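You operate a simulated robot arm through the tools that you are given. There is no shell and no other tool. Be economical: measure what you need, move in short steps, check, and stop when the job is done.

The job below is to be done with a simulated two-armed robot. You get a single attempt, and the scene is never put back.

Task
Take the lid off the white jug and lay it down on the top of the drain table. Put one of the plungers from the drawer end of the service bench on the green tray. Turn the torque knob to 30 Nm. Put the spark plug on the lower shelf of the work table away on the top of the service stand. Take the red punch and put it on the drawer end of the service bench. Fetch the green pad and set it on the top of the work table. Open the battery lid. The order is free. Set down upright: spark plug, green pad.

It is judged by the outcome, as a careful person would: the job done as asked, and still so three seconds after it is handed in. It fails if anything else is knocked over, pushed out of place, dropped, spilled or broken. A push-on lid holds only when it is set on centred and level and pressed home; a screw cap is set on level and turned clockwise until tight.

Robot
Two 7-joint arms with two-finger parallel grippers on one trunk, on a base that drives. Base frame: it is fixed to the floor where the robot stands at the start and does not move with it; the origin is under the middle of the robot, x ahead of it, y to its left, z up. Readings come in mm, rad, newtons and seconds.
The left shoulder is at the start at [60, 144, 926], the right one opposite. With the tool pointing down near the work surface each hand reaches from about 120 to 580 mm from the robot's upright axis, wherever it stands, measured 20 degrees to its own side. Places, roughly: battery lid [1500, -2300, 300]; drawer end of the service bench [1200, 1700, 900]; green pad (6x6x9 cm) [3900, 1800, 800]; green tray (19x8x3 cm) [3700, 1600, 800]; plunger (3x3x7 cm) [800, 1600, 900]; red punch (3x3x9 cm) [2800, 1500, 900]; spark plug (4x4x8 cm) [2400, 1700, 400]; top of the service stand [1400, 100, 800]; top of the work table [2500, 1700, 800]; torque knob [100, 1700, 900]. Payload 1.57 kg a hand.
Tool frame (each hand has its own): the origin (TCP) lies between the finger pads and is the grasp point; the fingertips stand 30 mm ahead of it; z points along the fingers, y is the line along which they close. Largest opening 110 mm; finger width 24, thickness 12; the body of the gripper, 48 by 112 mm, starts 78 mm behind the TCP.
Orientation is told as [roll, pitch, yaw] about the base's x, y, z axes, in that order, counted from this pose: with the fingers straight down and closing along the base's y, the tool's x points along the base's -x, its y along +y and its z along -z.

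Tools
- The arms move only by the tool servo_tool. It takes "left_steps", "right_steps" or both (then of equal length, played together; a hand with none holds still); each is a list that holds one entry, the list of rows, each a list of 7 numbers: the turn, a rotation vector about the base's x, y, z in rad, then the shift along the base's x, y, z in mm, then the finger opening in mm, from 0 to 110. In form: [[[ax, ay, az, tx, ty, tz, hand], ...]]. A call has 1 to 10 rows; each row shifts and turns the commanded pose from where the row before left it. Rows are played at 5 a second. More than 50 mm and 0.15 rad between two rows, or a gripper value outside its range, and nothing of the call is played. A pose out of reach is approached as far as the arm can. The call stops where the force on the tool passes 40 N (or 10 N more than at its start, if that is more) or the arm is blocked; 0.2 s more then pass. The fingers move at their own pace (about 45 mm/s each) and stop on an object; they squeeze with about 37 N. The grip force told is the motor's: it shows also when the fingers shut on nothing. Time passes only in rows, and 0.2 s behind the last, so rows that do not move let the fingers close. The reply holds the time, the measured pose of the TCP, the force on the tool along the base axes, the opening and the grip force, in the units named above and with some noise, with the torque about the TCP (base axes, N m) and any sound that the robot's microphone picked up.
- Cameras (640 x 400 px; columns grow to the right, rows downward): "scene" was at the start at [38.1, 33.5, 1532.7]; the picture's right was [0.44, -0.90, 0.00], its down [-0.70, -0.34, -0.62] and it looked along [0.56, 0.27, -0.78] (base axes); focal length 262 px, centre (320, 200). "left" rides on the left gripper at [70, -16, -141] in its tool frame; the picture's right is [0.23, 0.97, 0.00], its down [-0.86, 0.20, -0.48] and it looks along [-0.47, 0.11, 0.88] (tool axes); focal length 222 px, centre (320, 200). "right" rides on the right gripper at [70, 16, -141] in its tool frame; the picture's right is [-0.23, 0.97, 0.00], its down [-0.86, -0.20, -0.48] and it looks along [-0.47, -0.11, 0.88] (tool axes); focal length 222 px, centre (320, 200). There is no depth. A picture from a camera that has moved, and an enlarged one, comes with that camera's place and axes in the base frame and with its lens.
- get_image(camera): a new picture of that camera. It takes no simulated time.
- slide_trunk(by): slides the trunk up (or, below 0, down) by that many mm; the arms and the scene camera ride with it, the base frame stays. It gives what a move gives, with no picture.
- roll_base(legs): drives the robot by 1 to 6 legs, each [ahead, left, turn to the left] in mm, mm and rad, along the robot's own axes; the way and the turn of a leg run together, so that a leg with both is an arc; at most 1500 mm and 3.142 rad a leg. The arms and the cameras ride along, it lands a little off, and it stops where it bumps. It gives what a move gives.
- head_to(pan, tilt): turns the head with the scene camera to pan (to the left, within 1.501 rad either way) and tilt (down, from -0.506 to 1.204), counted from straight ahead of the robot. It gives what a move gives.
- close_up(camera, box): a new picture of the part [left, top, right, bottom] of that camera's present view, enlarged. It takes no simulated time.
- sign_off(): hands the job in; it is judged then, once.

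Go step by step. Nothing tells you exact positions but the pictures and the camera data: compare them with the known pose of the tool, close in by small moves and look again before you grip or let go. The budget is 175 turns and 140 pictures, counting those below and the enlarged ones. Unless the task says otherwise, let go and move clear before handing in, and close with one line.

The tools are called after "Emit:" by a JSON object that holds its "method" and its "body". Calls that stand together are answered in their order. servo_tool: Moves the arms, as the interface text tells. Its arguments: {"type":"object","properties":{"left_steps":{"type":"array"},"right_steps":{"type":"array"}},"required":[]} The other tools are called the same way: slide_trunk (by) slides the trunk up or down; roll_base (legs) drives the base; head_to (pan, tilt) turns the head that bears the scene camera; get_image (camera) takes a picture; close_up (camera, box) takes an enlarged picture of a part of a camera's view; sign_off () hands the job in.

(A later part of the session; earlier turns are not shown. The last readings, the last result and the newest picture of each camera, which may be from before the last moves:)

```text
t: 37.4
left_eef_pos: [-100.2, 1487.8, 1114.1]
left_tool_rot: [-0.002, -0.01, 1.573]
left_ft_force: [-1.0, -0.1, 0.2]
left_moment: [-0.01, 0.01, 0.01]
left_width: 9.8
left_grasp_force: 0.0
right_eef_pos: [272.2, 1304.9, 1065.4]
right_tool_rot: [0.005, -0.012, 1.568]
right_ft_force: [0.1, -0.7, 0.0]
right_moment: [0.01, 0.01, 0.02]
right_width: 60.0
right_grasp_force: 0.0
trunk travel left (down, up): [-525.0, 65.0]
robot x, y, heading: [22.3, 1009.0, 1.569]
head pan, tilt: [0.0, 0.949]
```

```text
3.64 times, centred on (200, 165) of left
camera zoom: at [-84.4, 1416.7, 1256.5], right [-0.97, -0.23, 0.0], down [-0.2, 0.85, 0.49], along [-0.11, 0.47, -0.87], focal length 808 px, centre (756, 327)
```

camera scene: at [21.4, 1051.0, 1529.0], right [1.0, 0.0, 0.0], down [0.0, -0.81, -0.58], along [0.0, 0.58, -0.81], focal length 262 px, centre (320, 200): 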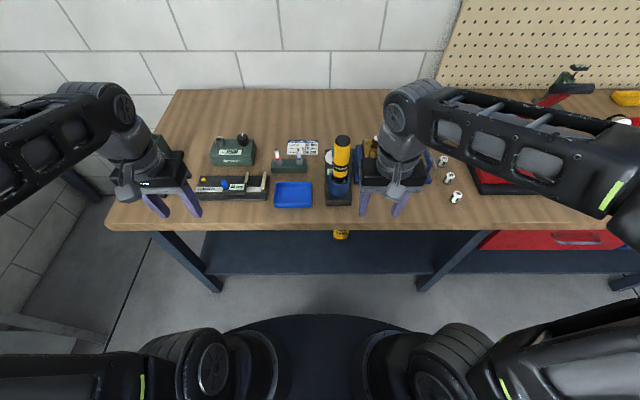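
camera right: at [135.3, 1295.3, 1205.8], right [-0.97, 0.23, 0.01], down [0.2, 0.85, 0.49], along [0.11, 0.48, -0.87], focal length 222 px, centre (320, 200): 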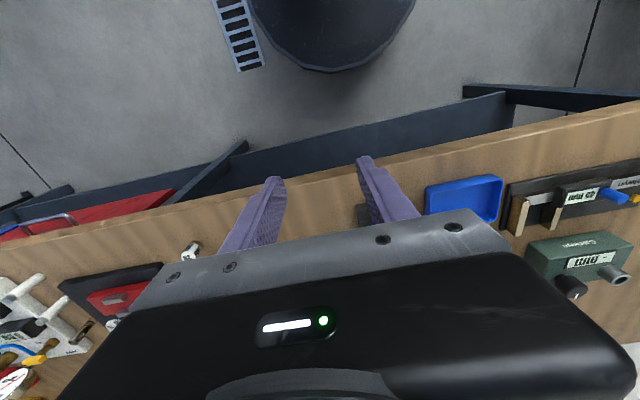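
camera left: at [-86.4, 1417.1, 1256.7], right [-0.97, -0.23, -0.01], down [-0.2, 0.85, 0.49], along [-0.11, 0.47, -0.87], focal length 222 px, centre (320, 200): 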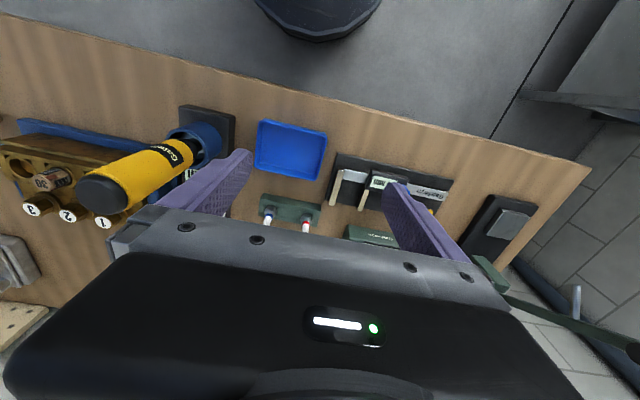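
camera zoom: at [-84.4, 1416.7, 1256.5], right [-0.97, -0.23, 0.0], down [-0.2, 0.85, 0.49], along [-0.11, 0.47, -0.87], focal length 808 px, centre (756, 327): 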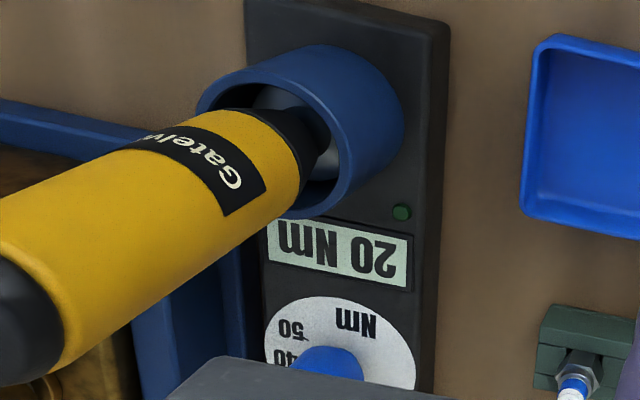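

The display reads 20 Nm, and the blue knob is at about (62, 1650), top near z 947. I drive 110 mm nearer and 80 mm to the left for reach.

Emit:
{"method": "roll_base", "body": {"legs": [[110, 80, 0]]}}

Emit:
{"method": "get_image", "body": {"camera": "left"}}

Emit:
{"method": "get_image", "body": {"camera": "scene"}}

```text
t: 38.7
left_eef_pos: [-181.2, 1597.1, 1114.0]
left_tool_rot: [-0.001, -0.006, 1.575]
left_ft_force: [-0.2, 0.3, -0.7]
left_moment: [-0.02, -0.03, 0.0]
left_width: 10.0
left_grasp_force: 0.1
right_eef_pos: [190.3, 1414.7, 1065.0]
right_tool_rot: [0.003, -0.01, 1.571]
right_ft_force: [-1.2, 0.0, 0.2]
right_moment: [-0.02, -0.01, 0.01]
right_width: 60.0
right_grasp_force: 0.0
trunk travel left (down, up): [-525.0, 65.0]
robot x, y, heading: [-61.2, 1115.5, 1.565]
head pan, tilt: [0.0, 0.949]
```

```text
105 pictures are left
camera left: at [-166.0, 1526.3, 1256.0], right [-0.97, -0.23, 0.0], down [-0.2, 0.85, 0.48], along [-0.11, 0.47, -0.87], focal length 222 px, centre (320, 200)
```

left: 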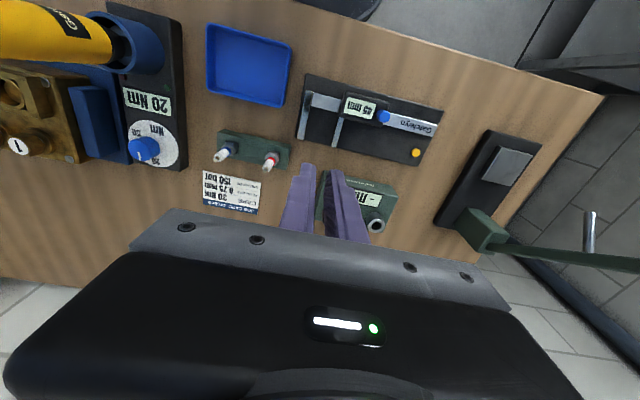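

```text
104 pictures are left
camera scene: at [-59.7, 1160.9, 1528.9], right [1.0, 0.0, 0.0], down [0.0, -0.81, -0.58], along [0.0, 0.58, -0.81], focal length 262 px, centre (320, 200)
```

scene: 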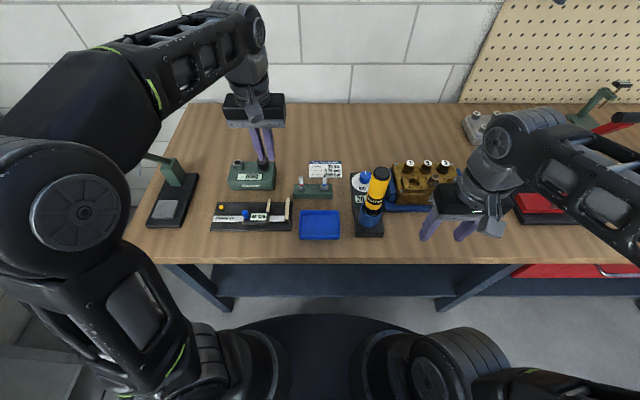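

Now the dial is visible from the left camera; I zoom in.

Emit:
{"method": "close_up", "body": {"camera": "left", "box": [110, 75, 200, 180]}}

Emit:
{"method": "close_up", "body": {"camera": "scene", "box": [330, 150, 410, 210]}}

```text
3.81 times, centred on (155, 128) of left
camera zoom: at [-166.0, 1526.3, 1256.0], right [-0.97, -0.23, 0.0], down [-0.2, 0.85, 0.48], along [-0.11, 0.47, -0.87], focal length 846 px, centre (949, 476)
```

zoom: 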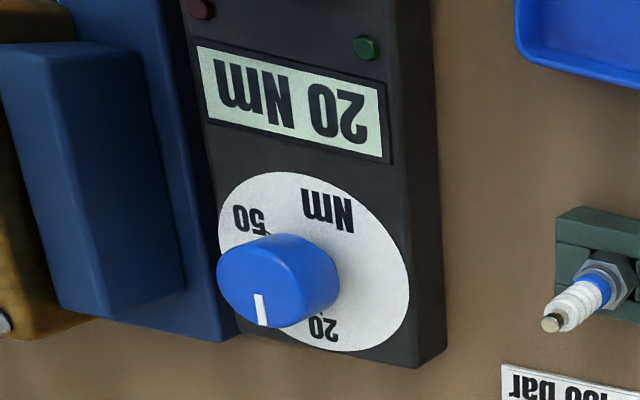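

```text
6.67 times, centred on (370, 180) of scene
camera zoom: at [-59.7, 1160.9, 1528.9], right [1.0, 0.0, 0.0], down [0.0, -0.81, -0.58], along [0.0, 0.58, -0.81], focal length 1750 px, centre (-13, 333)
```

zoom: 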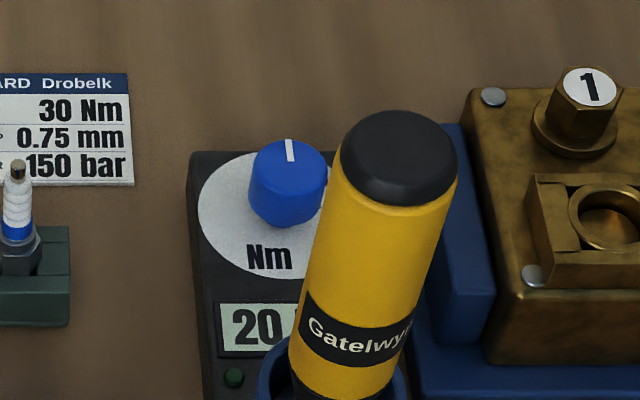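

The pointer is at 20 (straight away from me), 50 lies about 118° clockwise, so 30 is about 40° clockwise. I raise the trunk and bring the right hand around the yellow tool to above the knob.

Emit:
{"method": "slide_trunk", "body": {"by": 60}}

Emit:
{"method": "servo_tool", "body": {"right_steps": [[[0, 0, 0, 0, 40, -15, 60], [0, 0, 0, 0, 45, -15, 60], [0, 0, 0, 0, 45, -15, 60], [0, 0, 0, 0, 45, -15, 60], [0, 0, 0, 0, 45, -15, 60], [0, 0, 0, 0, 25, -15, 60], [0, 0, 0, 0, 0, 0, 60]]]}}

Emit:
{"method": "get_image", "body": {"camera": "scene"}}

```text
t: 39.7
left_eef_pos: [-181.4, 1596.4, 1175.0]
left_tool_rot: [-0.003, -0.007, 1.573]
left_ft_force: [0.4, 0.2, 0.0]
left_moment: [-0.02, 0.01, -0.01]
left_width: 9.9
left_grasp_force: 0.1
right_eef_pos: [190.5, 1414.7, 1125.1]
right_tool_rot: [0.006, -0.013, 1.569]
right_ft_force: [-0.3, 0.2, 0.4]
right_moment: [-0.03, -0.01, -0.04]
right_width: 60.0
right_grasp_force: 0.0
trunk travel left (down, up): [-585.0, 5.0]
robot x, y, heading: [-61.1, 1115.4, 1.568]
head pan, tilt: [0.0, 0.949]
```

```text
t: 41.3
left_eef_pos: [-180.4, 1596.5, 1174.4]
left_tool_rot: [-0.002, -0.009, 1.576]
left_ft_force: [0.4, -0.4, -0.3]
left_moment: [0.0, 0.03, -0.01]
left_width: 10.0
left_grasp_force: 0.0
right_eef_pos: [190.7, 1660.1, 1036.7]
right_tool_rot: [0.006, -0.014, 1.569]
right_ft_force: [-0.5, 0.1, 0.4]
right_moment: [0.03, -0.01, -0.05]
right_width: 59.9
right_grasp_force: 0.1
trunk travel left (down, up): [-585.0, 5.0]
robot x, y, heading: [-61.7, 1114.0, 1.577]
head pan, tilt: [0.0, 0.949]
```

```text
101 pictures are left
camera scene: at [-58.7, 1159.2, 1589.0], right [1.0, 0.0, 0.0], down [0.0, -0.81, -0.58], along [0.0, 0.58, -0.81], focal length 262 px, centre (320, 200)
```

scene: 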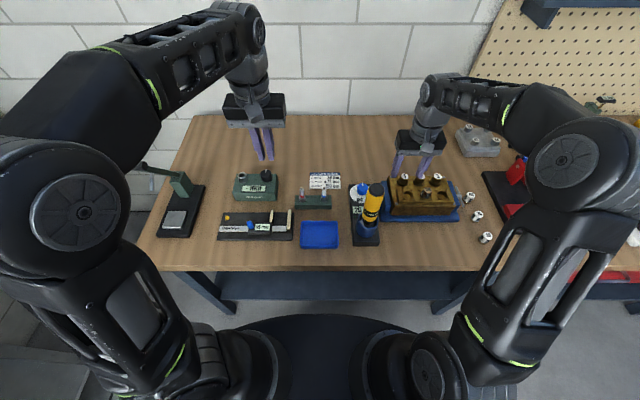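

Emit:
{"method": "servo_tool", "body": {"right_steps": [[[0, 0, 0, -41, 2, 5, 60], [0, 0, 0, -41, 2, 0, 60], [0, 0, 0, -41, 2, 0, 60], [0, 0, 0, 0, 0, 0, 60]]]}}

Emit:
{"method": "get_image", "body": {"camera": "right"}}

Emit:
{"method": "get_image", "body": {"camera": "left"}}

Emit:
{"method": "close_up", "body": {"camera": "scene", "box": [320, 120, 420, 220]}}

```text
t: 42.3
left_eef_pos: [-181.0, 1595.8, 1175.9]
left_tool_rot: [-0.003, -0.008, 1.574]
left_ft_force: [0.7, 0.9, 0.6]
left_moment: [0.01, 0.01, -0.02]
left_width: 10.0
left_grasp_force: 0.0
right_eef_pos: [67.1, 1664.7, 1041.3]
right_tool_rot: [0.005, -0.014, 1.569]
right_ft_force: [0.7, -0.4, -0.1]
right_moment: [0.01, 0.03, 0.0]
right_width: 60.0
right_grasp_force: 0.0
trunk travel left (down, up): [-585.0, 5.0]
robot x, y, heading: [-58.6, 1117.8, 1.57]
head pan, tilt: [0.0, 0.949]
```

```text
100 pictures are left
camera right: at [52.2, 1593.4, 1181.2], right [-0.97, 0.23, 0.01], down [0.2, 0.85, 0.49], along [0.11, 0.48, -0.87], focal length 222 px, centre (320, 200)
```

right: 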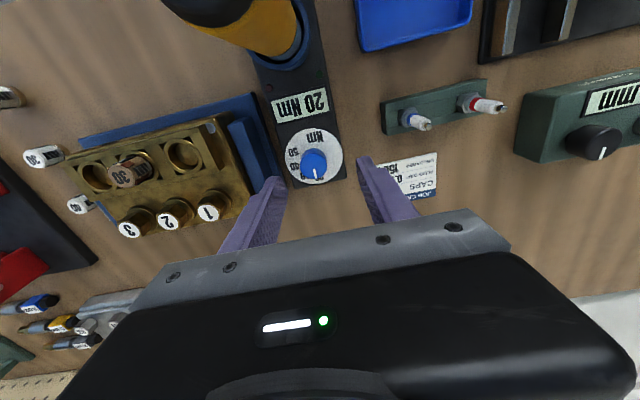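

```text
99 pictures are left
camera left: at [-164.4, 1525.0, 1316.6], right [-0.97, -0.23, 0.0], down [-0.2, 0.85, 0.49], along [-0.11, 0.47, -0.87], focal length 222 px, centre (320, 200)
```

left: 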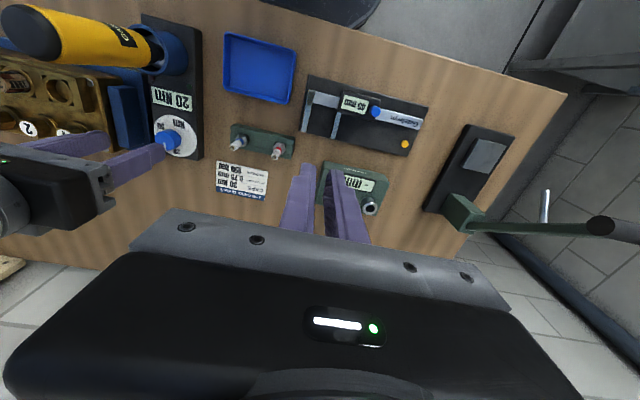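

```text
4.00 times, centred on (370, 170) of scene
camera zoom: at [-57.8, 1159.4, 1589.0], right [1.0, 0.0, 0.0], down [0.0, -0.81, -0.58], along [0.0, 0.58, -0.81], focal length 1050 px, centre (120, 320)
```

zoom: 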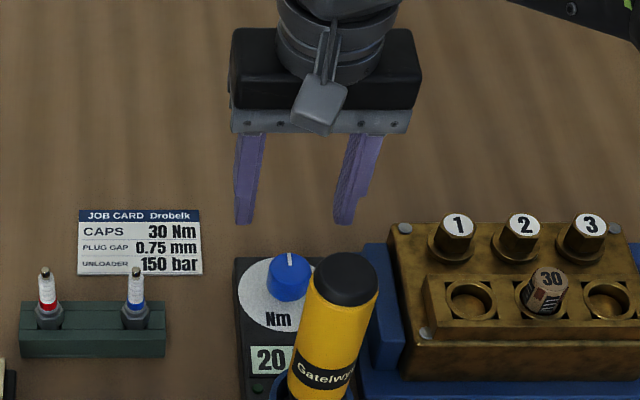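

Both cameras now put the knob at (76.5, 1675). I shift, descend and check.

Emit:
{"method": "servo_tool", "body": {"right_steps": [[[0, 0, 0, 9.5, 10, -10, 60], [0, 0, 0, 0, 0, -35, 60], [0, 0, 0, 0, 0, -25, 60], [0, 0, 0, 0, 0, 0, 60]]]}}

Emit:
{"method": "close_up", "body": {"camera": "right", "box": [220, 60, 420, 210]}}

Emit:
{"method": "close_up", "body": {"camera": "left", "box": [90, 70, 220, 190]}}

```text
t: 43.3
left_eef_pos: [-182.0, 1596.5, 1175.2]
left_tool_rot: [-0.002, -0.007, 1.574]
left_ft_force: [-0.1, -0.2, -0.3]
left_moment: [0.01, 0.01, 0.03]
left_width: 10.1
left_grasp_force: 0.1
right_eef_pos: [74.4, 1675.6, 969.7]
right_tool_rot: [0.005, -0.014, 1.569]
right_ft_force: [1.0, 0.7, -0.2]
right_moment: [-0.01, 0.0, 0.03]
right_width: 59.9
right_grasp_force: 0.1
trunk travel left (down, up): [-585.0, 5.0]
robot x, y, heading: [-60.9, 1118.6, 1.566]
head pan, tilt: [0.0, 0.949]
```

```text
2.67 times, centred on (320, 135) of right
camera zoom: at [59.6, 1604.4, 1111.4], right [-0.97, 0.23, 0.01], down [0.2, 0.85, 0.49], along [0.11, 0.48, -0.87], focal length 592 px, centre (320, 373)
```

zoom: 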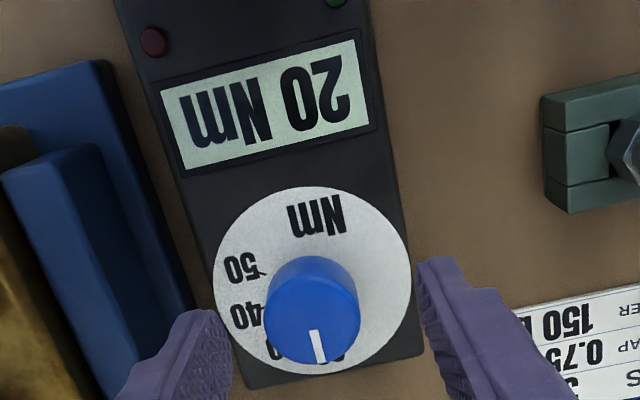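

```text
3.33 times, centred on (155, 130) of left
camera zoom: at [-165.3, 1525.0, 1316.5], right [-0.97, -0.23, 0.0], down [-0.2, 0.85, 0.49], along [-0.11, 0.47, -0.87], focal length 740 px, centre (870, 433)
```

zoom: 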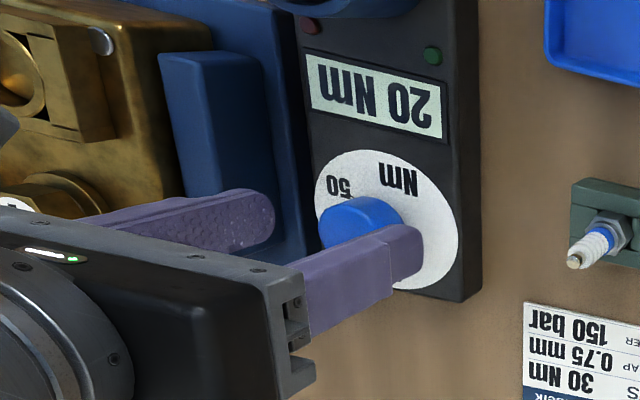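

Aligned. I lower to about 957, close and check the grip.

Emit:
{"method": "servo_tool", "body": {"right_steps": [[[0, 0, 0, 2, -2, -7, 60], [0, 0, 0, 0, 0, -6, 60], [0, 0, 0, 0, 0, 0, 30], [0, 0, 0, 0, 0, 0, 10], [0, 0, 0, 0, 0, 0, 10], [0, 0, 0, 0, 0, 0, 10]]]}}

```text
t: 44.7
left_eef_pos: [-181.5, 1596.0, 1175.1]
left_tool_rot: [-0.002, -0.009, 1.575]
left_ft_force: [0.0, 0.3, -0.6]
left_moment: [-0.03, 0.01, -0.02]
left_width: 10.0
left_grasp_force: 0.2
right_eef_pos: [78.9, 1674.5, 957.2]
right_tool_rot: [0.005, -0.013, 1.569]
right_ft_force: [0.0, 0.0, 0.9]
right_moment: [0.03, 0.0, 0.05]
right_width: 9.5
right_grasp_force: 0.0
trunk travel left (down, up): [-585.0, 5.0]
robot x, y, heading: [-61.8, 1114.0, 1.57]
head pan, tilt: [0.0, 0.949]
```

The fingers closed above or beside the knob. I look.

Emit:
{"method": "close_up", "body": {"camera": "right", "box": [220, 60, 420, 210]}}

Emit:
{"method": "close_up", "body": {"camera": "left", "box": [90, 70, 220, 190]}}

```text
2.67 times, centred on (320, 135) of right
camera zoom: at [63.4, 1602.8, 1097.9], right [-0.97, 0.23, 0.01], down [0.2, 0.85, 0.49], along [0.11, 0.48, -0.87], focal length 592 px, centre (320, 373)
```

zoom: 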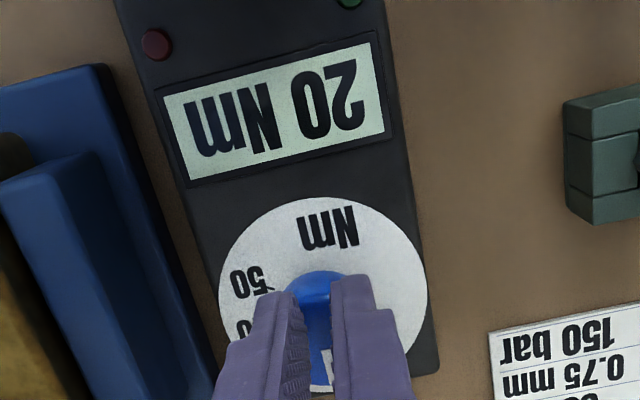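

```text
3.33 times, centred on (155, 130) of left
camera zoom: at [-165.2, 1525.2, 1316.4], right [-0.97, -0.23, 0.0], down [-0.2, 0.85, 0.49], along [-0.11, 0.47, -0.87], focal length 740 px, centre (870, 433)
```

zoom: 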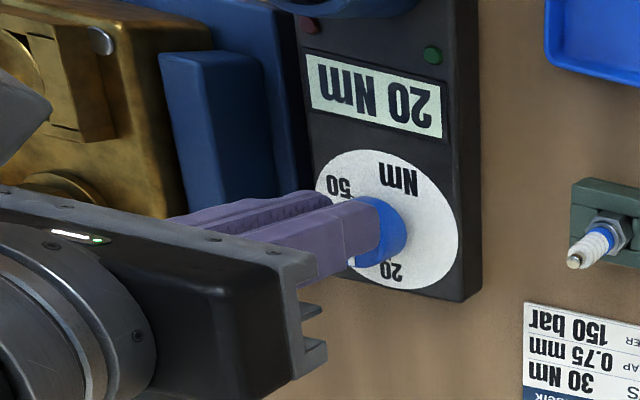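

The knob top is lower, about z 922. I open, shift 5 mm further, lower 20 mm and close again.

Emit:
{"method": "servo_tool", "body": {"right_steps": [[[0, 0, 0, 0, 0, 3, 60], [0, 0, 0, 0, 5, 0, 60], [0, 0, 0, 0, 0, 0, 60], [0, 0, 0, 0, 0, -10, 60], [0, 0, 0, 0, 0, -10, 60], [0, 0, 0, 0, 0, -4, 60], [0, 0, 0, 0, 0, 0, 30], [0, 0, 0, 0, 0, 0, 10], [0, 0, 0, 0, 0, 0, 10], [0, 0, 0, 0, 0, 0, 10]]]}}

Emit:
{"method": "close_up", "body": {"camera": "left", "box": [90, 70, 220, 190]}}

```text
t: 46.9
left_eef_pos: [-180.2, 1595.1, 1175.0]
left_tool_rot: [-0.002, -0.008, 1.575]
left_ft_force: [0.5, -0.1, 0.3]
left_moment: [0.02, -0.02, -0.01]
left_width: 9.9
left_grasp_force: 0.0
right_eef_pos: [79.5, 1678.2, 936.2]
right_tool_rot: [0.003, -0.013, 1.569]
right_ft_force: [4.8, 0.5, -0.5]
right_moment: [0.15, -0.63, -0.03]
right_width: 33.7
right_grasp_force: 35.0
trunk travel left (down, up): [-585.0, 5.0]
robot x, y, heading: [-61.4, 1114.1, 1.572]
head pan, tilt: [0.0, 0.949]
```

```text
3.33 times, centred on (155, 130) of left
camera zoom: at [-164.7, 1525.2, 1316.5], right [-0.97, -0.23, 0.0], down [-0.2, 0.85, 0.49], along [-0.11, 0.47, -0.87], focal length 740 px, centre (870, 433)
```

zoom: 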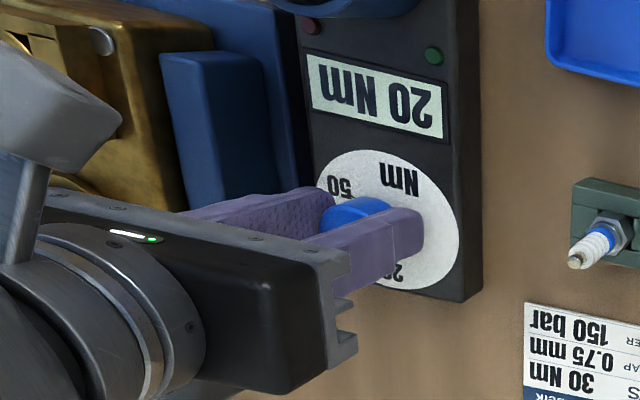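

Knob gripped (33.7 mm). I turn it clockwise by 0.6 rad and read the display.

Emit:
{"method": "servo_tool", "body": {"right_steps": [[[0, 0, -0.12, 0, 0, 0, 10], [0, 0, -0.12, 0, 0, 0, 10], [0, 0, -0.12, 0, 0, 0, 10], [0, 0, -0.12, 0, 0, 0, 10], [0, 0, -0.12, 0, 0, 0, 10], [0, 0, 0, 0, 0, 0, 10]]]}}

Emit:
{"method": "close_up", "body": {"camera": "left", "box": [90, 70, 220, 190]}}

```text
t: 48.3
left_eef_pos: [-183.6, 1596.5, 1173.0]
left_tool_rot: [-0.003, -0.006, 1.573]
left_ft_force: [0.9, -0.1, 0.6]
left_moment: [0.03, 0.02, 0.02]
left_width: 9.7
left_grasp_force: 0.0
right_eef_pos: [76.9, 1679.3, 935.3]
right_tool_rot: [0.009, -0.013, 0.969]
right_ft_force: [-15.4, 7.8, -7.5]
right_moment: [0.01, 0.18, 0.11]
right_width: 33.9
right_grasp_force: 41.8
trunk travel left (down, up): [-585.0, 5.0]
robot x, y, heading: [-58.3, 1120.5, 1.57]
head pan, tilt: [0.0, 0.949]
```

```text
3.33 times, centred on (155, 130) of left
camera zoom: at [-167.3, 1526.7, 1315.7], right [-0.97, -0.23, 0.0], down [-0.2, 0.85, 0.48], along [-0.11, 0.47, -0.88], focal length 740 px, centre (870, 433)
```

zoom: 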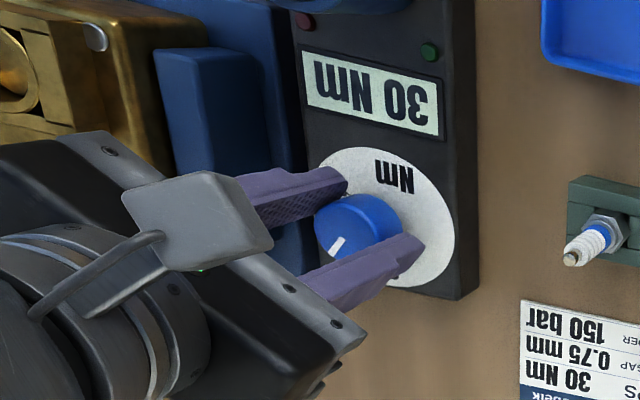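

It reads 30 Nm. I add a small turn to check it is centred on the mark.

Emit:
{"method": "servo_tool", "body": {"right_steps": [[[0, 0, -0.06, 0, 0, 0, 10], [0, 0, 0, 0, 0, 0, 10]]]}}

Emit:
{"method": "close_up", "body": {"camera": "left", "box": [90, 70, 220, 190]}}

```text
t: 48.9
left_eef_pos: [-184.4, 1597.3, 1173.9]
left_tool_rot: [-0.002, -0.006, 1.574]
left_ft_force: [0.4, 0.1, 0.0]
left_moment: [0.01, 0.01, -0.03]
left_width: 10.1
left_grasp_force: 0.1
right_eef_pos: [76.7, 1679.6, 935.3]
right_tool_rot: [0.006, -0.012, 0.91]
right_ft_force: [-23.7, 10.3, -10.1]
right_moment: [0.14, 0.23, 0.16]
right_width: 33.9
right_grasp_force: 42.1
trunk travel left (down, up): [-585.0, 5.0]
robot x, y, heading: [-58.8, 1116.4, 1.573]
head pan, tilt: [0.0, 0.949]
```

```text
3.33 times, centred on (155, 130) of left
camera zoom: at [-168.2, 1527.1, 1315.5], right [-0.97, -0.23, -0.01], down [-0.2, 0.85, 0.48], along [-0.11, 0.47, -0.88], focal length 740 px, centre (870, 433)
```

zoom: 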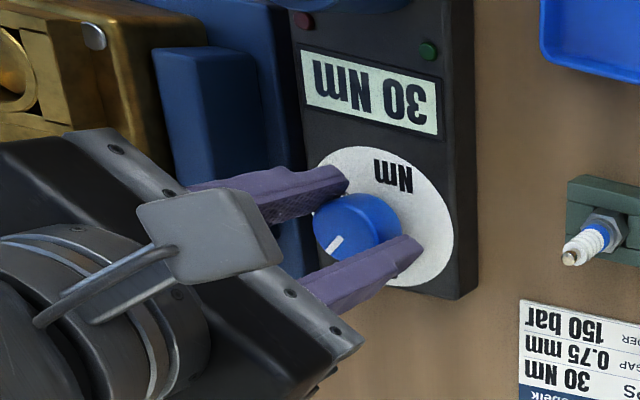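

Still 30 Nm. I release and rise.

Emit:
{"method": "servo_tool", "body": {"right_steps": [[[0, 0, 0, 0, 0, 0, 45], [0, 0, 0, 0, 0, 0, 55], [0, 0, 0, 0, 0, 0, 55], [0, 0, 0, 0, 0, 20, 55], [0, 0, 0, 0, 0, 40, 55], [0, 0, 0, 0, 0, 40, 55], [0, 0, 0.14, 0, 0, 0, 55], [0, 0, 0.14, 0, 0, 0, 55]]]}}

Emit:
{"method": "close_up", "body": {"camera": "left", "box": [90, 70, 220, 190]}}

```text
t: 50.7
left_eef_pos: [-181.8, 1596.3, 1174.7]
left_tool_rot: [-0.002, -0.009, 1.575]
left_ft_force: [0.2, 0.6, 0.2]
left_moment: [-0.02, -0.01, 0.0]
left_width: 9.9
left_grasp_force: 0.0
right_eef_pos: [79.9, 1678.3, 1035.6]
right_tool_rot: [0.004, -0.013, 1.19]
right_ft_force: [-0.3, -0.2, 0.9]
right_moment: [0.0, -0.02, -0.01]
right_width: 54.9
right_grasp_force: 0.1
trunk travel left (down, up): [-585.0, 5.0]
robot x, y, heading: [-61.7, 1119.2, 1.568]
head pan, tilt: [0.0, 0.949]
```

```text
3.33 times, centred on (155, 130) of left
camera zoom: at [-165.2, 1525.0, 1316.5], right [-0.97, -0.23, 0.0], down [-0.2, 0.85, 0.49], along [-0.11, 0.47, -0.87], focal length 740 px, centre (870, 433)
```

zoom: 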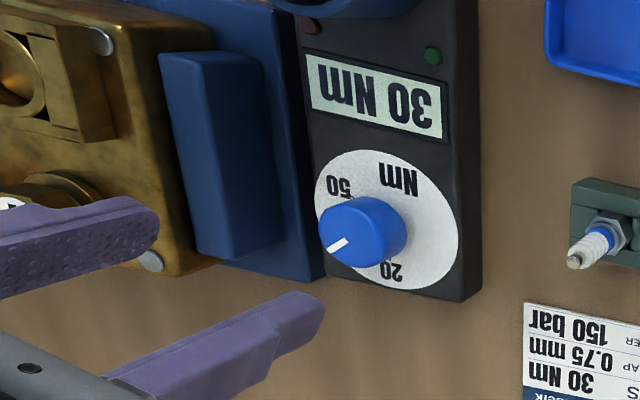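

Knob is set at 30 Nm. I retract both hands, back off, and drive along the bench to the plungers.

Emit:
{"method": "servo_tool", "body": {"right_steps": [[[0, 0, 0.14, 45, -2, 10, 55], [0, 0, 0.14, 45, -2, 10, 55], [0, 0, 0.1, 45, 0, 10, 55], [0, 0, 0, 0, -45, 10, 55], [0, 0, 0, 0, -45, 10, 55], [0, 0, 0, 0, -45, 10, 55], [0, 0, 0, 0, -45, 10, 55], [0, 0, 0, 0, -45, 0, 55], [0, 0, 0, 0, -45, 0, 55], [0, 0, 0, 0, 0, 0, 55]]], "left_steps": [[[0, 0, 0, -10, -40, 0, 60], [0, 0, 0, -10, -40, 0, 60], [0, 0, 0, -10, -40, 0, 60], [0, 0, 0, 0, -40, 0, 60], [0, 0, 0, 0, -20, 0, 60], [0, 0, 0, 0, 0, 0, 60], [0, 0, 0, 0, 0, 0, 60], [0, 0, 0, 0, 0, 0, 60], [0, 0, 0, 0, 0, 0, 60], [0, 0, 0, 0, 0, 0, 60]]]}}

Emit:
{"method": "roll_base", "body": {"legs": [[-200, 0, 0], [0, -780, 0]]}}

Emit:
{"method": "head_to", "body": {"pan": -0.2, "tilt": 0.75}}

Emit:
{"method": "get_image", "body": {"camera": "scene"}}

```text
t: 52.9
left_eef_pos: [-209.5, 1416.5, 1173.0]
left_tool_rot: [-0.003, -0.004, 1.573]
left_ft_force: [0.6, -0.2, -0.1]
left_moment: [0.0, 0.02, -0.01]
left_width: 59.9
left_grasp_force: 0.1
right_eef_pos: [214.6, 1406.3, 1105.9]
right_tool_rot: [0.005, -0.011, 1.57]
right_ft_force: [0.2, -0.4, -0.2]
right_moment: [-0.04, 0.01, -0.02]
right_width: 55.0
right_grasp_force: 0.0
trunk travel left (down, up): [-585.0, 5.0]
robot x, y, heading: [-57.3, 1116.2, 1.567]
head pan, tilt: [0.0, 0.949]
```

```text
t: 58.4
left_eef_pos: [573.8, 1212.1, 1172.0]
left_tool_rot: [0.0, -0.009, 1.584]
left_ft_force: [0.9, -0.4, 0.0]
left_moment: [-0.05, -0.01, -0.01]
left_width: 60.3
left_grasp_force: 0.0
right_eef_pos: [999.4, 1204.7, 1105.8]
right_tool_rot: [0.007, -0.012, 1.576]
right_ft_force: [-0.4, 0.1, -0.4]
right_moment: [0.02, 0.02, -0.01]
right_width: 55.0
right_grasp_force: 0.1
trunk travel left (down, up): [-585.0, 5.0]
robot x, y, heading: [728.3, 916.4, 1.577]
head pan, tilt: [0.0, 0.949]
```

```text
t: 59.1
left_eef_pos: [574.0, 1210.9, 1172.0]
left_tool_rot: [-0.001, -0.008, 1.583]
left_ft_force: [0.9, 0.5, -0.2]
left_moment: [0.0, 0.01, 0.0]
left_width: 60.0
left_grasp_force: 0.2
right_eef_pos: [999.2, 1205.4, 1106.9]
right_tool_rot: [0.005, -0.013, 1.576]
right_ft_force: [-0.2, -0.4, -0.3]
right_moment: [0.0, -0.03, -0.01]
right_width: 55.2
right_grasp_force: 0.1
trunk travel left (down, up): [-585.0, 5.0]
robot x, y, heading: [727.3, 915.8, 1.582]
head pan, tilt: [-0.201, 0.75]
```

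```text
89 pictures are left
camera scene: at [743.5, 965.1, 1604.5], right [0.98, -0.19, 0.0], down [-0.13, -0.67, -0.73], along [0.14, 0.72, -0.68], focal length 262 px, centre (320, 200)
```

scene: 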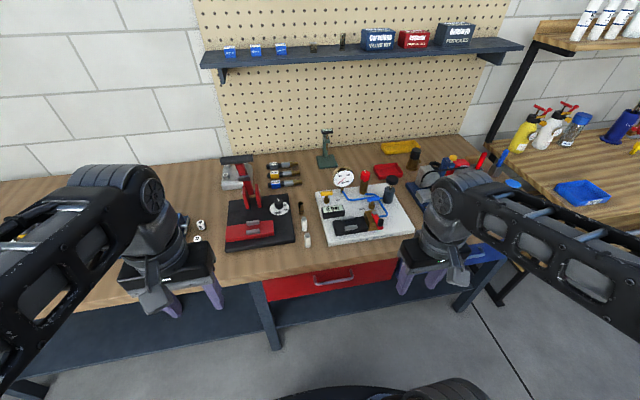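

Emit:
{"method": "close_up", "body": {"camera": "scene", "box": [220, 160, 380, 270]}}

Emit:
{"method": "close_up", "body": {"camera": "scene", "box": [370, 130, 540, 270]}}

```text
3.64 times, centred on (300, 215) of scene
camera zoom: at [743.5, 965.1, 1604.5], right [0.98, -0.19, 0.0], down [-0.13, -0.67, -0.73], along [0.14, 0.72, -0.68], focal length 955 px, centre (393, 146)
```

zoom: 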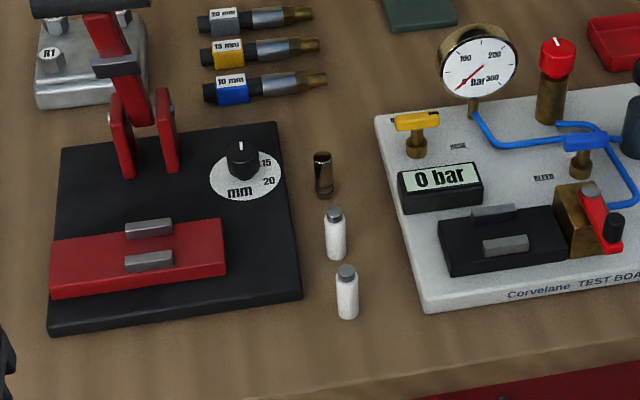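

```text
2.86 times, centred on (455, 200) of scene
camera zoom: at [743.5, 965.1, 1604.5], right [0.98, -0.19, 0.0], down [-0.13, -0.67, -0.73], along [0.14, 0.72, -0.68], focal length 750 px, centre (-66, 200)
```

zoom: 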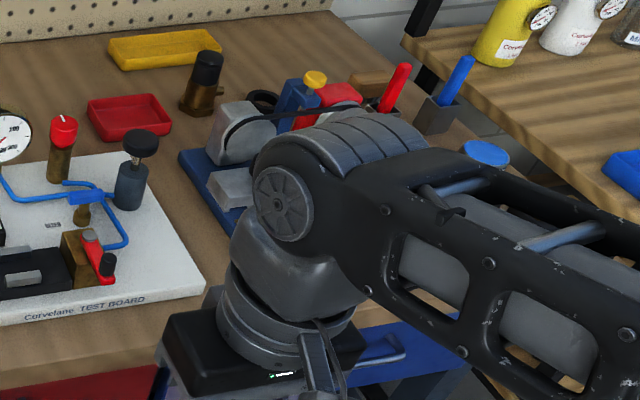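

The two white ceramic plungers stand at about (805, 1497) and (804, 1566). I drive closer and bring the right hand above the front one.

Emit:
{"method": "roll_base", "body": {"legs": [[170, 0, 0]]}}

Emit:
{"method": "servo_tool", "body": {"right_steps": [[[0, 0, 0, -40, 20, 0, 50], [0, 0, 0, -40, 20, -10, 50], [0, 0, 0, -40, 20, -10, 50], [0, 0, 0, -40, 20, -10, 50], [0, 0, 0, -34, 35, -10, 50], [0, 0, 0, 0, 7, -10, 50], [0, 0, 0, 0, 0, 0, 50]]]}}

Emit:
{"method": "get_image", "body": {"camera": "right"}}

Emit:
{"method": "get_image", "body": {"camera": "scene"}}

```text
t: 60.6
left_eef_pos: [572.4, 1382.2, 1172.4]
left_tool_rot: [-0.002, -0.008, 1.585]
left_ft_force: [0.2, 0.6, -0.3]
left_moment: [-0.03, 0.01, 0.03]
left_width: 60.1
left_grasp_force: 0.1
right_eef_pos: [997.6, 1375.7, 1104.2]
right_tool_rot: [0.006, -0.011, 1.577]
right_ft_force: [-0.2, 0.7, -0.5]
right_moment: [-0.02, 0.01, 0.01]
right_width: 54.9
right_grasp_force: 0.0
trunk travel left (down, up): [-585.0, 5.0]
robot x, y, heading: [726.2, 1080.7, 1.572]
head pan, tilt: [-0.201, 0.75]
```

```text
t: 62.2
left_eef_pos: [571.8, 1381.7, 1172.4]
left_tool_rot: [-0.002, -0.007, 1.584]
left_ft_force: [-0.5, -1.0, 0.4]
left_moment: [-0.03, -0.02, -0.02]
left_width: 60.3
left_grasp_force: 0.1
right_eef_pos: [803.4, 1496.0, 1055.1]
right_tool_rot: [0.005, -0.011, 1.577]
right_ft_force: [-0.1, -0.4, -0.6]
right_moment: [-0.05, -0.02, 0.03]
right_width: 49.8
right_grasp_force: 0.0
trunk travel left (down, up): [-585.0, 5.0]
robot x, y, heading: [726.0, 1083.7, 1.578]
head pan, tilt: [-0.201, 0.75]
```

```text
86 pictures are left
camera right: at [788.6, 1425.7, 1196.6], right [-0.98, 0.22, 0.01], down [0.2, 0.85, 0.49], along [0.1, 0.48, -0.87], focal length 222 px, centre (320, 200)
```

right: 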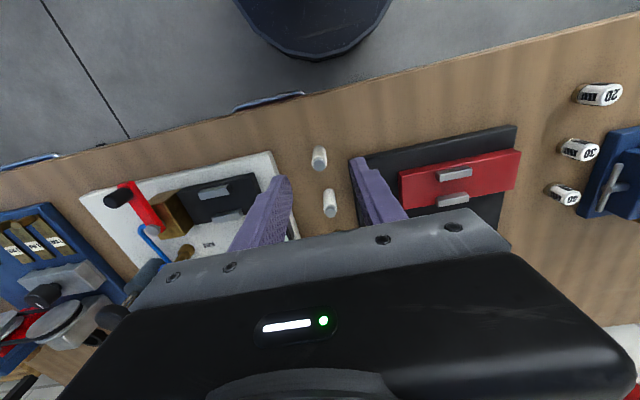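

```text
85 pictures are left
camera scene: at [742.1, 1134.8, 1604.5], right [0.98, -0.19, 0.0], down [-0.13, -0.67, -0.73], along [0.14, 0.72, -0.68], focal length 262 px, centre (320, 200)
```

scene: 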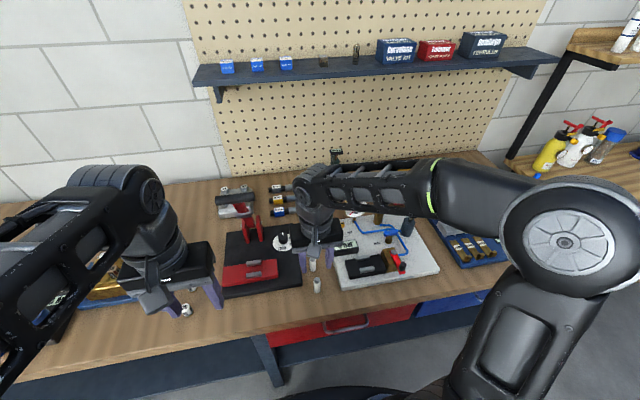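

Emit:
{"method": "servo_tool", "body": {"right_steps": [[[0, 0, 0, 2, 13, -30, 50], [0, 0, 0, 0, 0, -25, 50], [0, 0, 0, 0, 0, 0, 50]]]}}

Emit:
{"method": "close_up", "body": {"camera": "right", "box": [220, 80, 420, 230]}}

Emit:
{"method": "close_up", "body": {"camera": "scene", "box": [270, 200, 370, 300]}}

```text
t: 63.0
left_eef_pos: [572.6, 1381.3, 1173.5]
left_tool_rot: [-0.003, -0.008, 1.583]
left_ft_force: [-0.6, 0.4, -0.3]
left_moment: [-0.03, 0.03, -0.02]
left_width: 60.1
left_grasp_force: 0.1
right_eef_pos: [807.6, 1509.8, 1001.4]
right_tool_rot: [0.006, -0.013, 1.576]
right_ft_force: [0.2, -0.2, -0.1]
right_moment: [0.0, 0.0, 0.0]
right_width: 50.1
right_grasp_force: 0.1
trunk travel left (down, up): [-585.0, 5.0]
robot x, y, heading: [730.3, 1078.6, 1.581]
head pan, tilt: [-0.201, 0.75]
```

```text
2.67 times, centred on (320, 155) of right
camera zoom: at [792.1, 1438.3, 1141.8], right [-0.98, 0.22, 0.01], down [0.2, 0.85, 0.49], along [0.1, 0.48, -0.87], focal length 592 px, centre (320, 320)
```

zoom: 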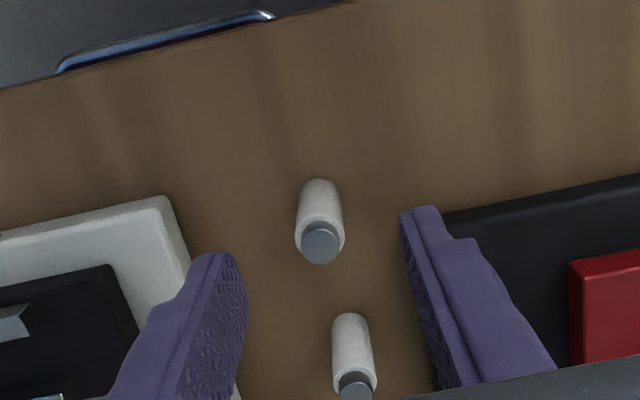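

```text
4.00 times, centred on (320, 250) of scene
camera zoom: at [742.5, 1134.6, 1604.5], right [0.98, -0.19, 0.0], down [-0.13, -0.67, -0.73], along [0.14, 0.72, -0.68], focal length 1050 px, centre (320, 0)
```

zoom: 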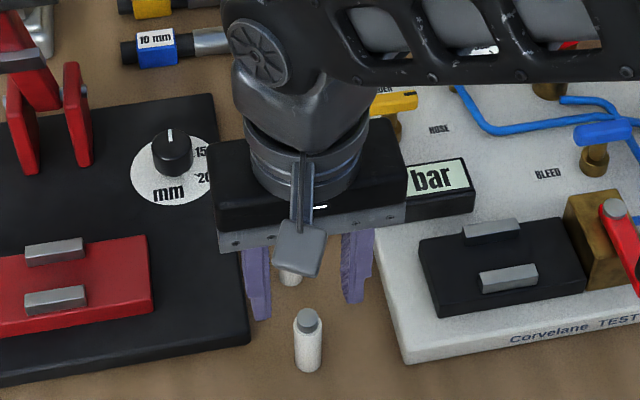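

The front plunger's top is at (808.5, 1520, 935), so the bench is near z 870. I descend and grip at z 910.

Emit:
{"method": "servo_tool", "body": {"right_steps": [[[0, 0, 0, 1, 10, -20, 50], [0, 0, 0, 0, 0, -40, 50], [0, 0, 0, 0, 0, -30, 50], [0, 0, 0, 0, 0, 0, 30], [0, 0, 0, 0, 0, 0, 5], [0, 0, 0, 0, 0, 0, 5], [0, 0, 0, 0, 0, 0, 5]]]}}

Emit:
{"method": "close_up", "body": {"camera": "right", "box": [220, 80, 420, 230]}}

```text
t: 64.6
left_eef_pos: [572.1, 1381.5, 1172.9]
left_tool_rot: [-0.002, -0.009, 1.583]
left_ft_force: [-0.5, 0.0, -1.2]
left_moment: [0.01, -0.03, -0.01]
left_width: 59.8
left_grasp_force: 0.0
right_eef_pos: [806.3, 1520.2, 909.9]
right_tool_rot: [0.006, -0.013, 1.573]
right_ft_force: [-0.6, 0.2, 0.2]
right_moment: [0.0, 0.02, 0.01]
right_width: 19.7
right_grasp_force: 32.7
trunk travel left (down, up): [-585.0, 5.0]
robot x, y, heading: [725.5, 1080.6, 1.575]
head pan, tilt: [-0.201, 0.75]
```

```text
2.67 times, centred on (320, 155) of right
camera zoom: at [791.5, 1449.1, 1051.0], right [-0.98, 0.22, 0.01], down [0.2, 0.85, 0.49], along [0.1, 0.48, -0.87], focal length 592 px, centre (320, 320)
```

zoom: 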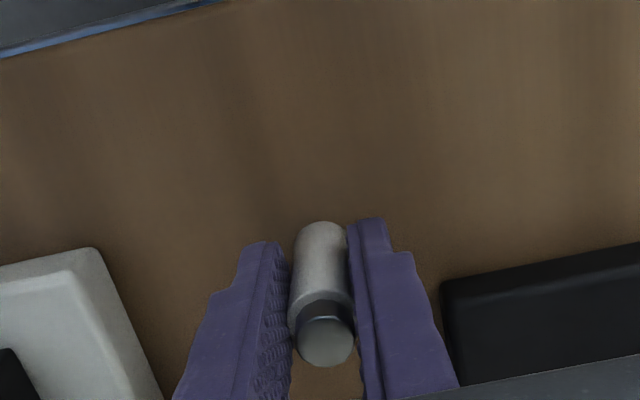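

The plunger is held. I lift it, back away and look along the wall before driving on.

Emit:
{"method": "servo_tool", "body": {"right_steps": [[[0, 0, 0, 0, 0, 40, 5], [0, 0, 0, 0, 0, 50, 5], [0, 0, 0, 0, 0, 50, 5], [0, 0, 0, 0, -50, 10, 5], [0, 0, 0, 0, -50, 0, 5], [0, 0, 0, 20, -50, 0, 5], [0, 0, 0, 20, -40, 0, 5]]]}}

Emit:
{"method": "roll_base", "body": {"legs": [[-280, 0, 0], [0, -800, 0]]}}

Emit:
{"method": "head_to", "body": {"pan": -0.5, "tilt": 0.5}}

Emit:
{"method": "get_image", "body": {"camera": "scene"}}

```text
refused: row 4 steps farther than a row can; nothing moved
```

```text
t: 70.4
left_eef_pos: [1359.8, 1109.6, 1173.1]
left_tool_rot: [-0.002, -0.009, 1.603]
left_ft_force: [-0.1, 0.3, -0.4]
left_moment: [0.01, 0.01, 0.0]
left_width: 59.8
left_grasp_force: 0.0
right_eef_pos: [1591.5, 1254.2, 910.4]
right_tool_rot: [0.005, -0.012, 1.597]
right_ft_force: [0.6, 0.2, 0.1]
right_moment: [-0.03, 0.0, -0.01]
right_width: 19.4
right_grasp_force: 33.5
trunk travel left (down, up): [-585.0, 5.0]
robot x, y, heading: [1518.9, 811.9, 1.603]
head pan, tilt: [-0.201, 0.75]
```

```text
t: 71.2
left_eef_pos: [1360.5, 1109.8, 1172.4]
left_tool_rot: [-0.001, -0.009, 1.603]
left_ft_force: [-0.8, 0.4, 0.1]
left_moment: [0.0, 0.03, 0.05]
left_width: 59.8
left_grasp_force: 0.1
right_eef_pos: [1590.1, 1253.8, 910.6]
right_tool_rot: [0.006, -0.014, 1.598]
right_ft_force: [-0.3, -0.4, 0.5]
right_moment: [0.02, 0.03, 0.01]
right_width: 19.7
right_grasp_force: 33.0
trunk travel left (down, up): [-585.0, 5.0]
robot x, y, heading: [1517.8, 816.1, 1.599]
head pan, tilt: [-0.499, 0.499]
```

```text
81 pictures are left
camera scene: at [1561.9, 865.9, 1626.4], right [0.89, -0.45, 0.0], down [-0.22, -0.43, -0.88], along [0.4, 0.78, -0.48], focal length 262 px, centre (320, 200)
```

scene: 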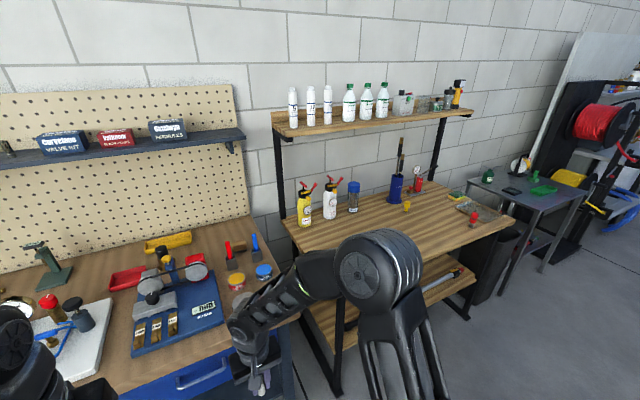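

The lift was refused but the drive went straight back clear with the plunger still held. I lift now, and zoom at the work table and the far table.

Emit:
{"method": "servo_tool", "body": {"right_steps": [[[0, 0, 0, 0, -20, 40, 5], [0, 0, 0, 0, -20, 40, 5], [0, 0, 0, 0, -20, 40, 5], [0, 0, 0, 0, -20, 40, 5], [0, 0, 0, 0, -20, 30, 5]]]}}

Emit:
{"method": "close_up", "body": {"camera": "scene", "box": [440, 130, 600, 260]}}

Emit:
{"method": "close_up", "body": {"camera": "scene", "box": [290, 160, 530, 340]}}

Emit:
{"method": "close_up", "body": {"camera": "scene", "box": [0, 210, 300, 400]}}

```text
t: 72.4
left_eef_pos: [1359.9, 1109.1, 1172.7]
left_tool_rot: [-0.002, -0.01, 1.603]
left_ft_force: [0.4, 0.0, 0.7]
left_moment: [0.05, 0.03, 0.01]
left_width: 59.8
left_grasp_force: 0.0
right_eef_pos: [1590.4, 1155.1, 1100.7]
right_tool_rot: [0.005, -0.011, 1.599]
right_ft_force: [-0.2, 0.2, -1.1]
right_moment: [0.01, -0.01, -0.01]
right_width: 19.4
right_grasp_force: 33.0
trunk travel left (down, up): [-585.0, 5.0]
robot x, y, heading: [1519.2, 814.0, 1.598]
head pan, tilt: [-0.499, 0.499]
```

```text
3.08 times, centred on (520, 195) of scene
camera zoom: at [1562.0, 864.9, 1626.5], right [0.89, -0.45, 0.0], down [-0.22, -0.43, -0.88], along [0.4, 0.78, -0.48], focal length 808 px, centre (-295, 215)
```

zoom: 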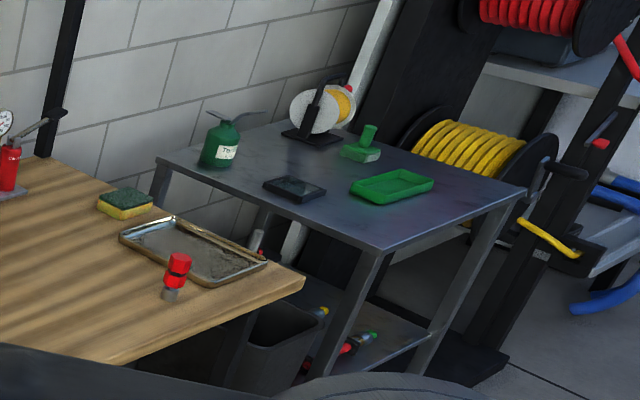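

```text
2.22 times, centred on (410, 250) of scene
camera zoom: at [1562.0, 864.9, 1626.5], right [0.89, -0.45, 0.0], down [-0.22, -0.43, -0.88], along [0.4, 0.78, -0.48], focal length 583 px, centre (120, 89)
```

zoom: 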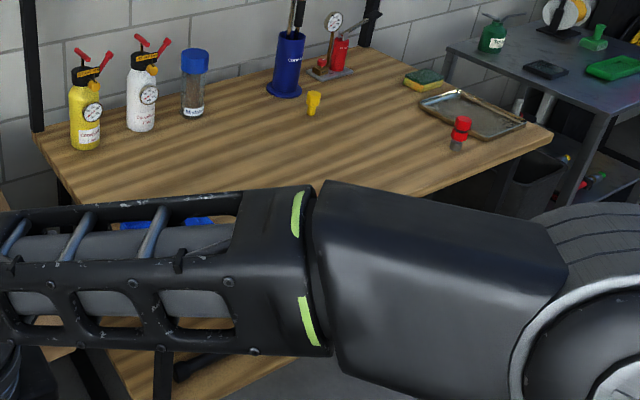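

```text
2.11 times, centred on (150, 305) of scene
camera zoom: at [1562.0, 864.9, 1626.5], right [0.89, -0.45, 0.0], down [-0.22, -0.43, -0.88], along [0.4, 0.78, -0.48], focal length 553 px, centre (678, -21)
```

zoom: 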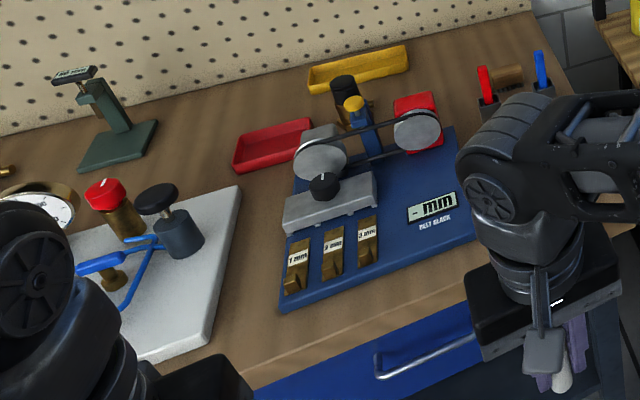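

The green stamp-shaped pad and green tray are on the far table (front edge near y 1480, x 3360–3955); the red punch is at the right corner of the work table. I drive to the far table.

Emit:
{"method": "roll_base", "body": {"legs": [[0, 0, -0.027], [0, -1080, 0], [0, -1050, 0]]}}

Emit:
{"method": "head_to", "body": {"pan": 0, "tilt": 0.7}}

Emit:
{"method": "get_image", "body": {"camera": "scene"}}

```text
t: 83.4
left_eef_pos: [3524.7, 1076.5, 1174.1]
left_tool_rot: [-0.002, -0.008, 1.55]
left_ft_force: [0.2, -0.1, -0.1]
left_moment: [-0.01, 0.0, 0.0]
left_width: 59.8
left_grasp_force: 0.1
right_eef_pos: [3755.7, 1110.1, 1100.4]
right_tool_rot: [0.004, -0.013, 1.542]
right_ft_force: [-0.4, -0.1, -0.5]
right_moment: [-0.01, -0.01, 0.02]
right_width: 19.6
right_grasp_force: 33.7
trunk travel left (down, up): [-585.0, 5.0]
robot x, y, heading: [3665.9, 776.5, 1.537]
head pan, tilt: [-0.499, 0.499]
```

```text
t: 84.3
left_eef_pos: [3524.9, 1076.7, 1172.4]
left_tool_rot: [0.0, -0.01, 1.549]
left_ft_force: [0.0, 0.7, 0.2]
left_moment: [-0.01, -0.01, 0.0]
left_width: 59.9
left_grasp_force: 0.0
right_eef_pos: [3757.0, 1109.3, 1101.8]
right_tool_rot: [0.007, -0.013, 1.543]
right_ft_force: [-0.1, 0.3, -1.0]
right_moment: [-0.02, -0.02, 0.03]
right_width: 19.6
right_grasp_force: 33.7
trunk travel left (down, up): [-585.0, 5.0]
robot x, y, heading: [3671.4, 770.3, 1.548]
head pan, tilt: [0.0, 0.7]
```

```text
77 pictures are left
camera scene: at [3669.5, 828.7, 1608.8], right [1.0, -0.03, 0.0], down [-0.02, -0.64, -0.77], along [0.02, 0.76, -0.64], focal length 262 px, centre (320, 200)
```

scene: 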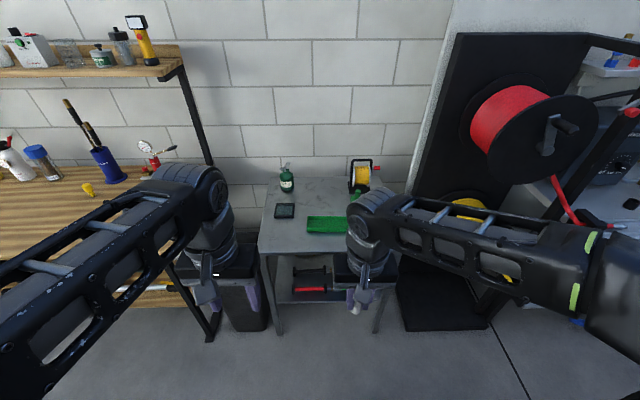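

Table spans x 3452–3986 from y 1480 back, with the tray at about (3720, 1620). I drive up to it.

Emit:
{"method": "roll_base", "body": {"legs": [[360, 0, 0.023]]}}

Emit:
{"method": "head_to", "body": {"pan": -0.1, "tilt": 0.9}}

Emit:
{"method": "get_image", "body": {"camera": "scene"}}

Emit:
{"method": "get_image", "body": {"camera": "right"}}

```text
t: 86.7
left_eef_pos: [3522.6, 1433.6, 1172.5]
left_tool_rot: [-0.001, -0.007, 1.574]
left_ft_force: [-0.3, 0.7, -0.7]
left_moment: [-0.02, 0.01, 0.0]
left_width: 60.0
left_grasp_force: 0.1
right_eef_pos: [3755.2, 1473.7, 1101.3]
right_tool_rot: [0.007, -0.01, 1.566]
right_ft_force: [-0.5, -0.6, -1.2]
right_moment: [0.0, 0.01, -0.02]
right_width: 19.6
right_grasp_force: 33.0
trunk travel left (down, up): [-585.0, 5.0]
robot x, y, heading: [3675.6, 1134.0, 1.565]
head pan, tilt: [0.0, 0.7]
```

```text
t: 87.4
left_eef_pos: [3523.0, 1433.0, 1173.0]
left_tool_rot: [-0.003, -0.01, 1.573]
left_ft_force: [0.5, 0.3, 0.3]
left_moment: [0.03, -0.03, 0.0]
left_width: 60.1
left_grasp_force: 0.0
right_eef_pos: [3753.5, 1471.7, 1100.6]
right_tool_rot: [0.005, -0.013, 1.569]
right_ft_force: [-0.5, 0.5, -0.3]
right_moment: [0.0, -0.01, -0.02]
right_width: 19.5
right_grasp_force: 32.9
trunk travel left (down, up): [-585.0, 5.0]
robot x, y, heading: [3676.0, 1132.1, 1.565]
head pan, tilt: [-0.099, 0.901]
```

```text
76 pictures are left
camera scene: at [3680.8, 1178.8, 1592.7], right [0.99, -0.1, 0.0], down [-0.08, -0.78, -0.62], along [0.06, 0.62, -0.78], focal length 262 px, centre (320, 200)
```

scene: 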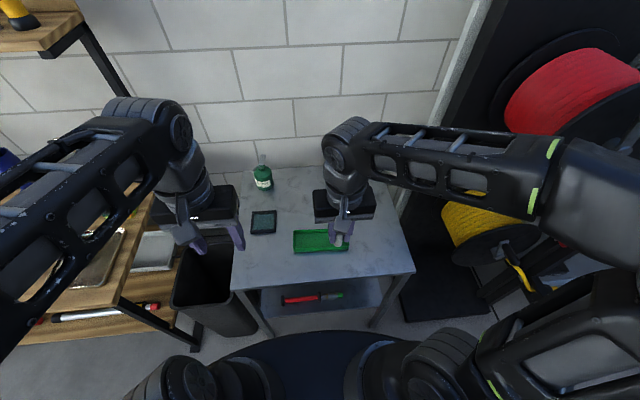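

```text
75 pictures are left
camera right: at [3738.3, 1401.1, 1242.0], right [-0.97, 0.23, 0.01], down [0.21, 0.85, 0.49], along [0.11, 0.48, -0.87], focal length 222 px, centre (320, 200)
```

right: 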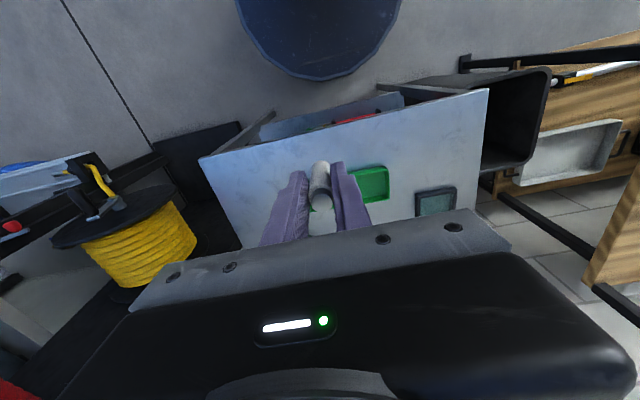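

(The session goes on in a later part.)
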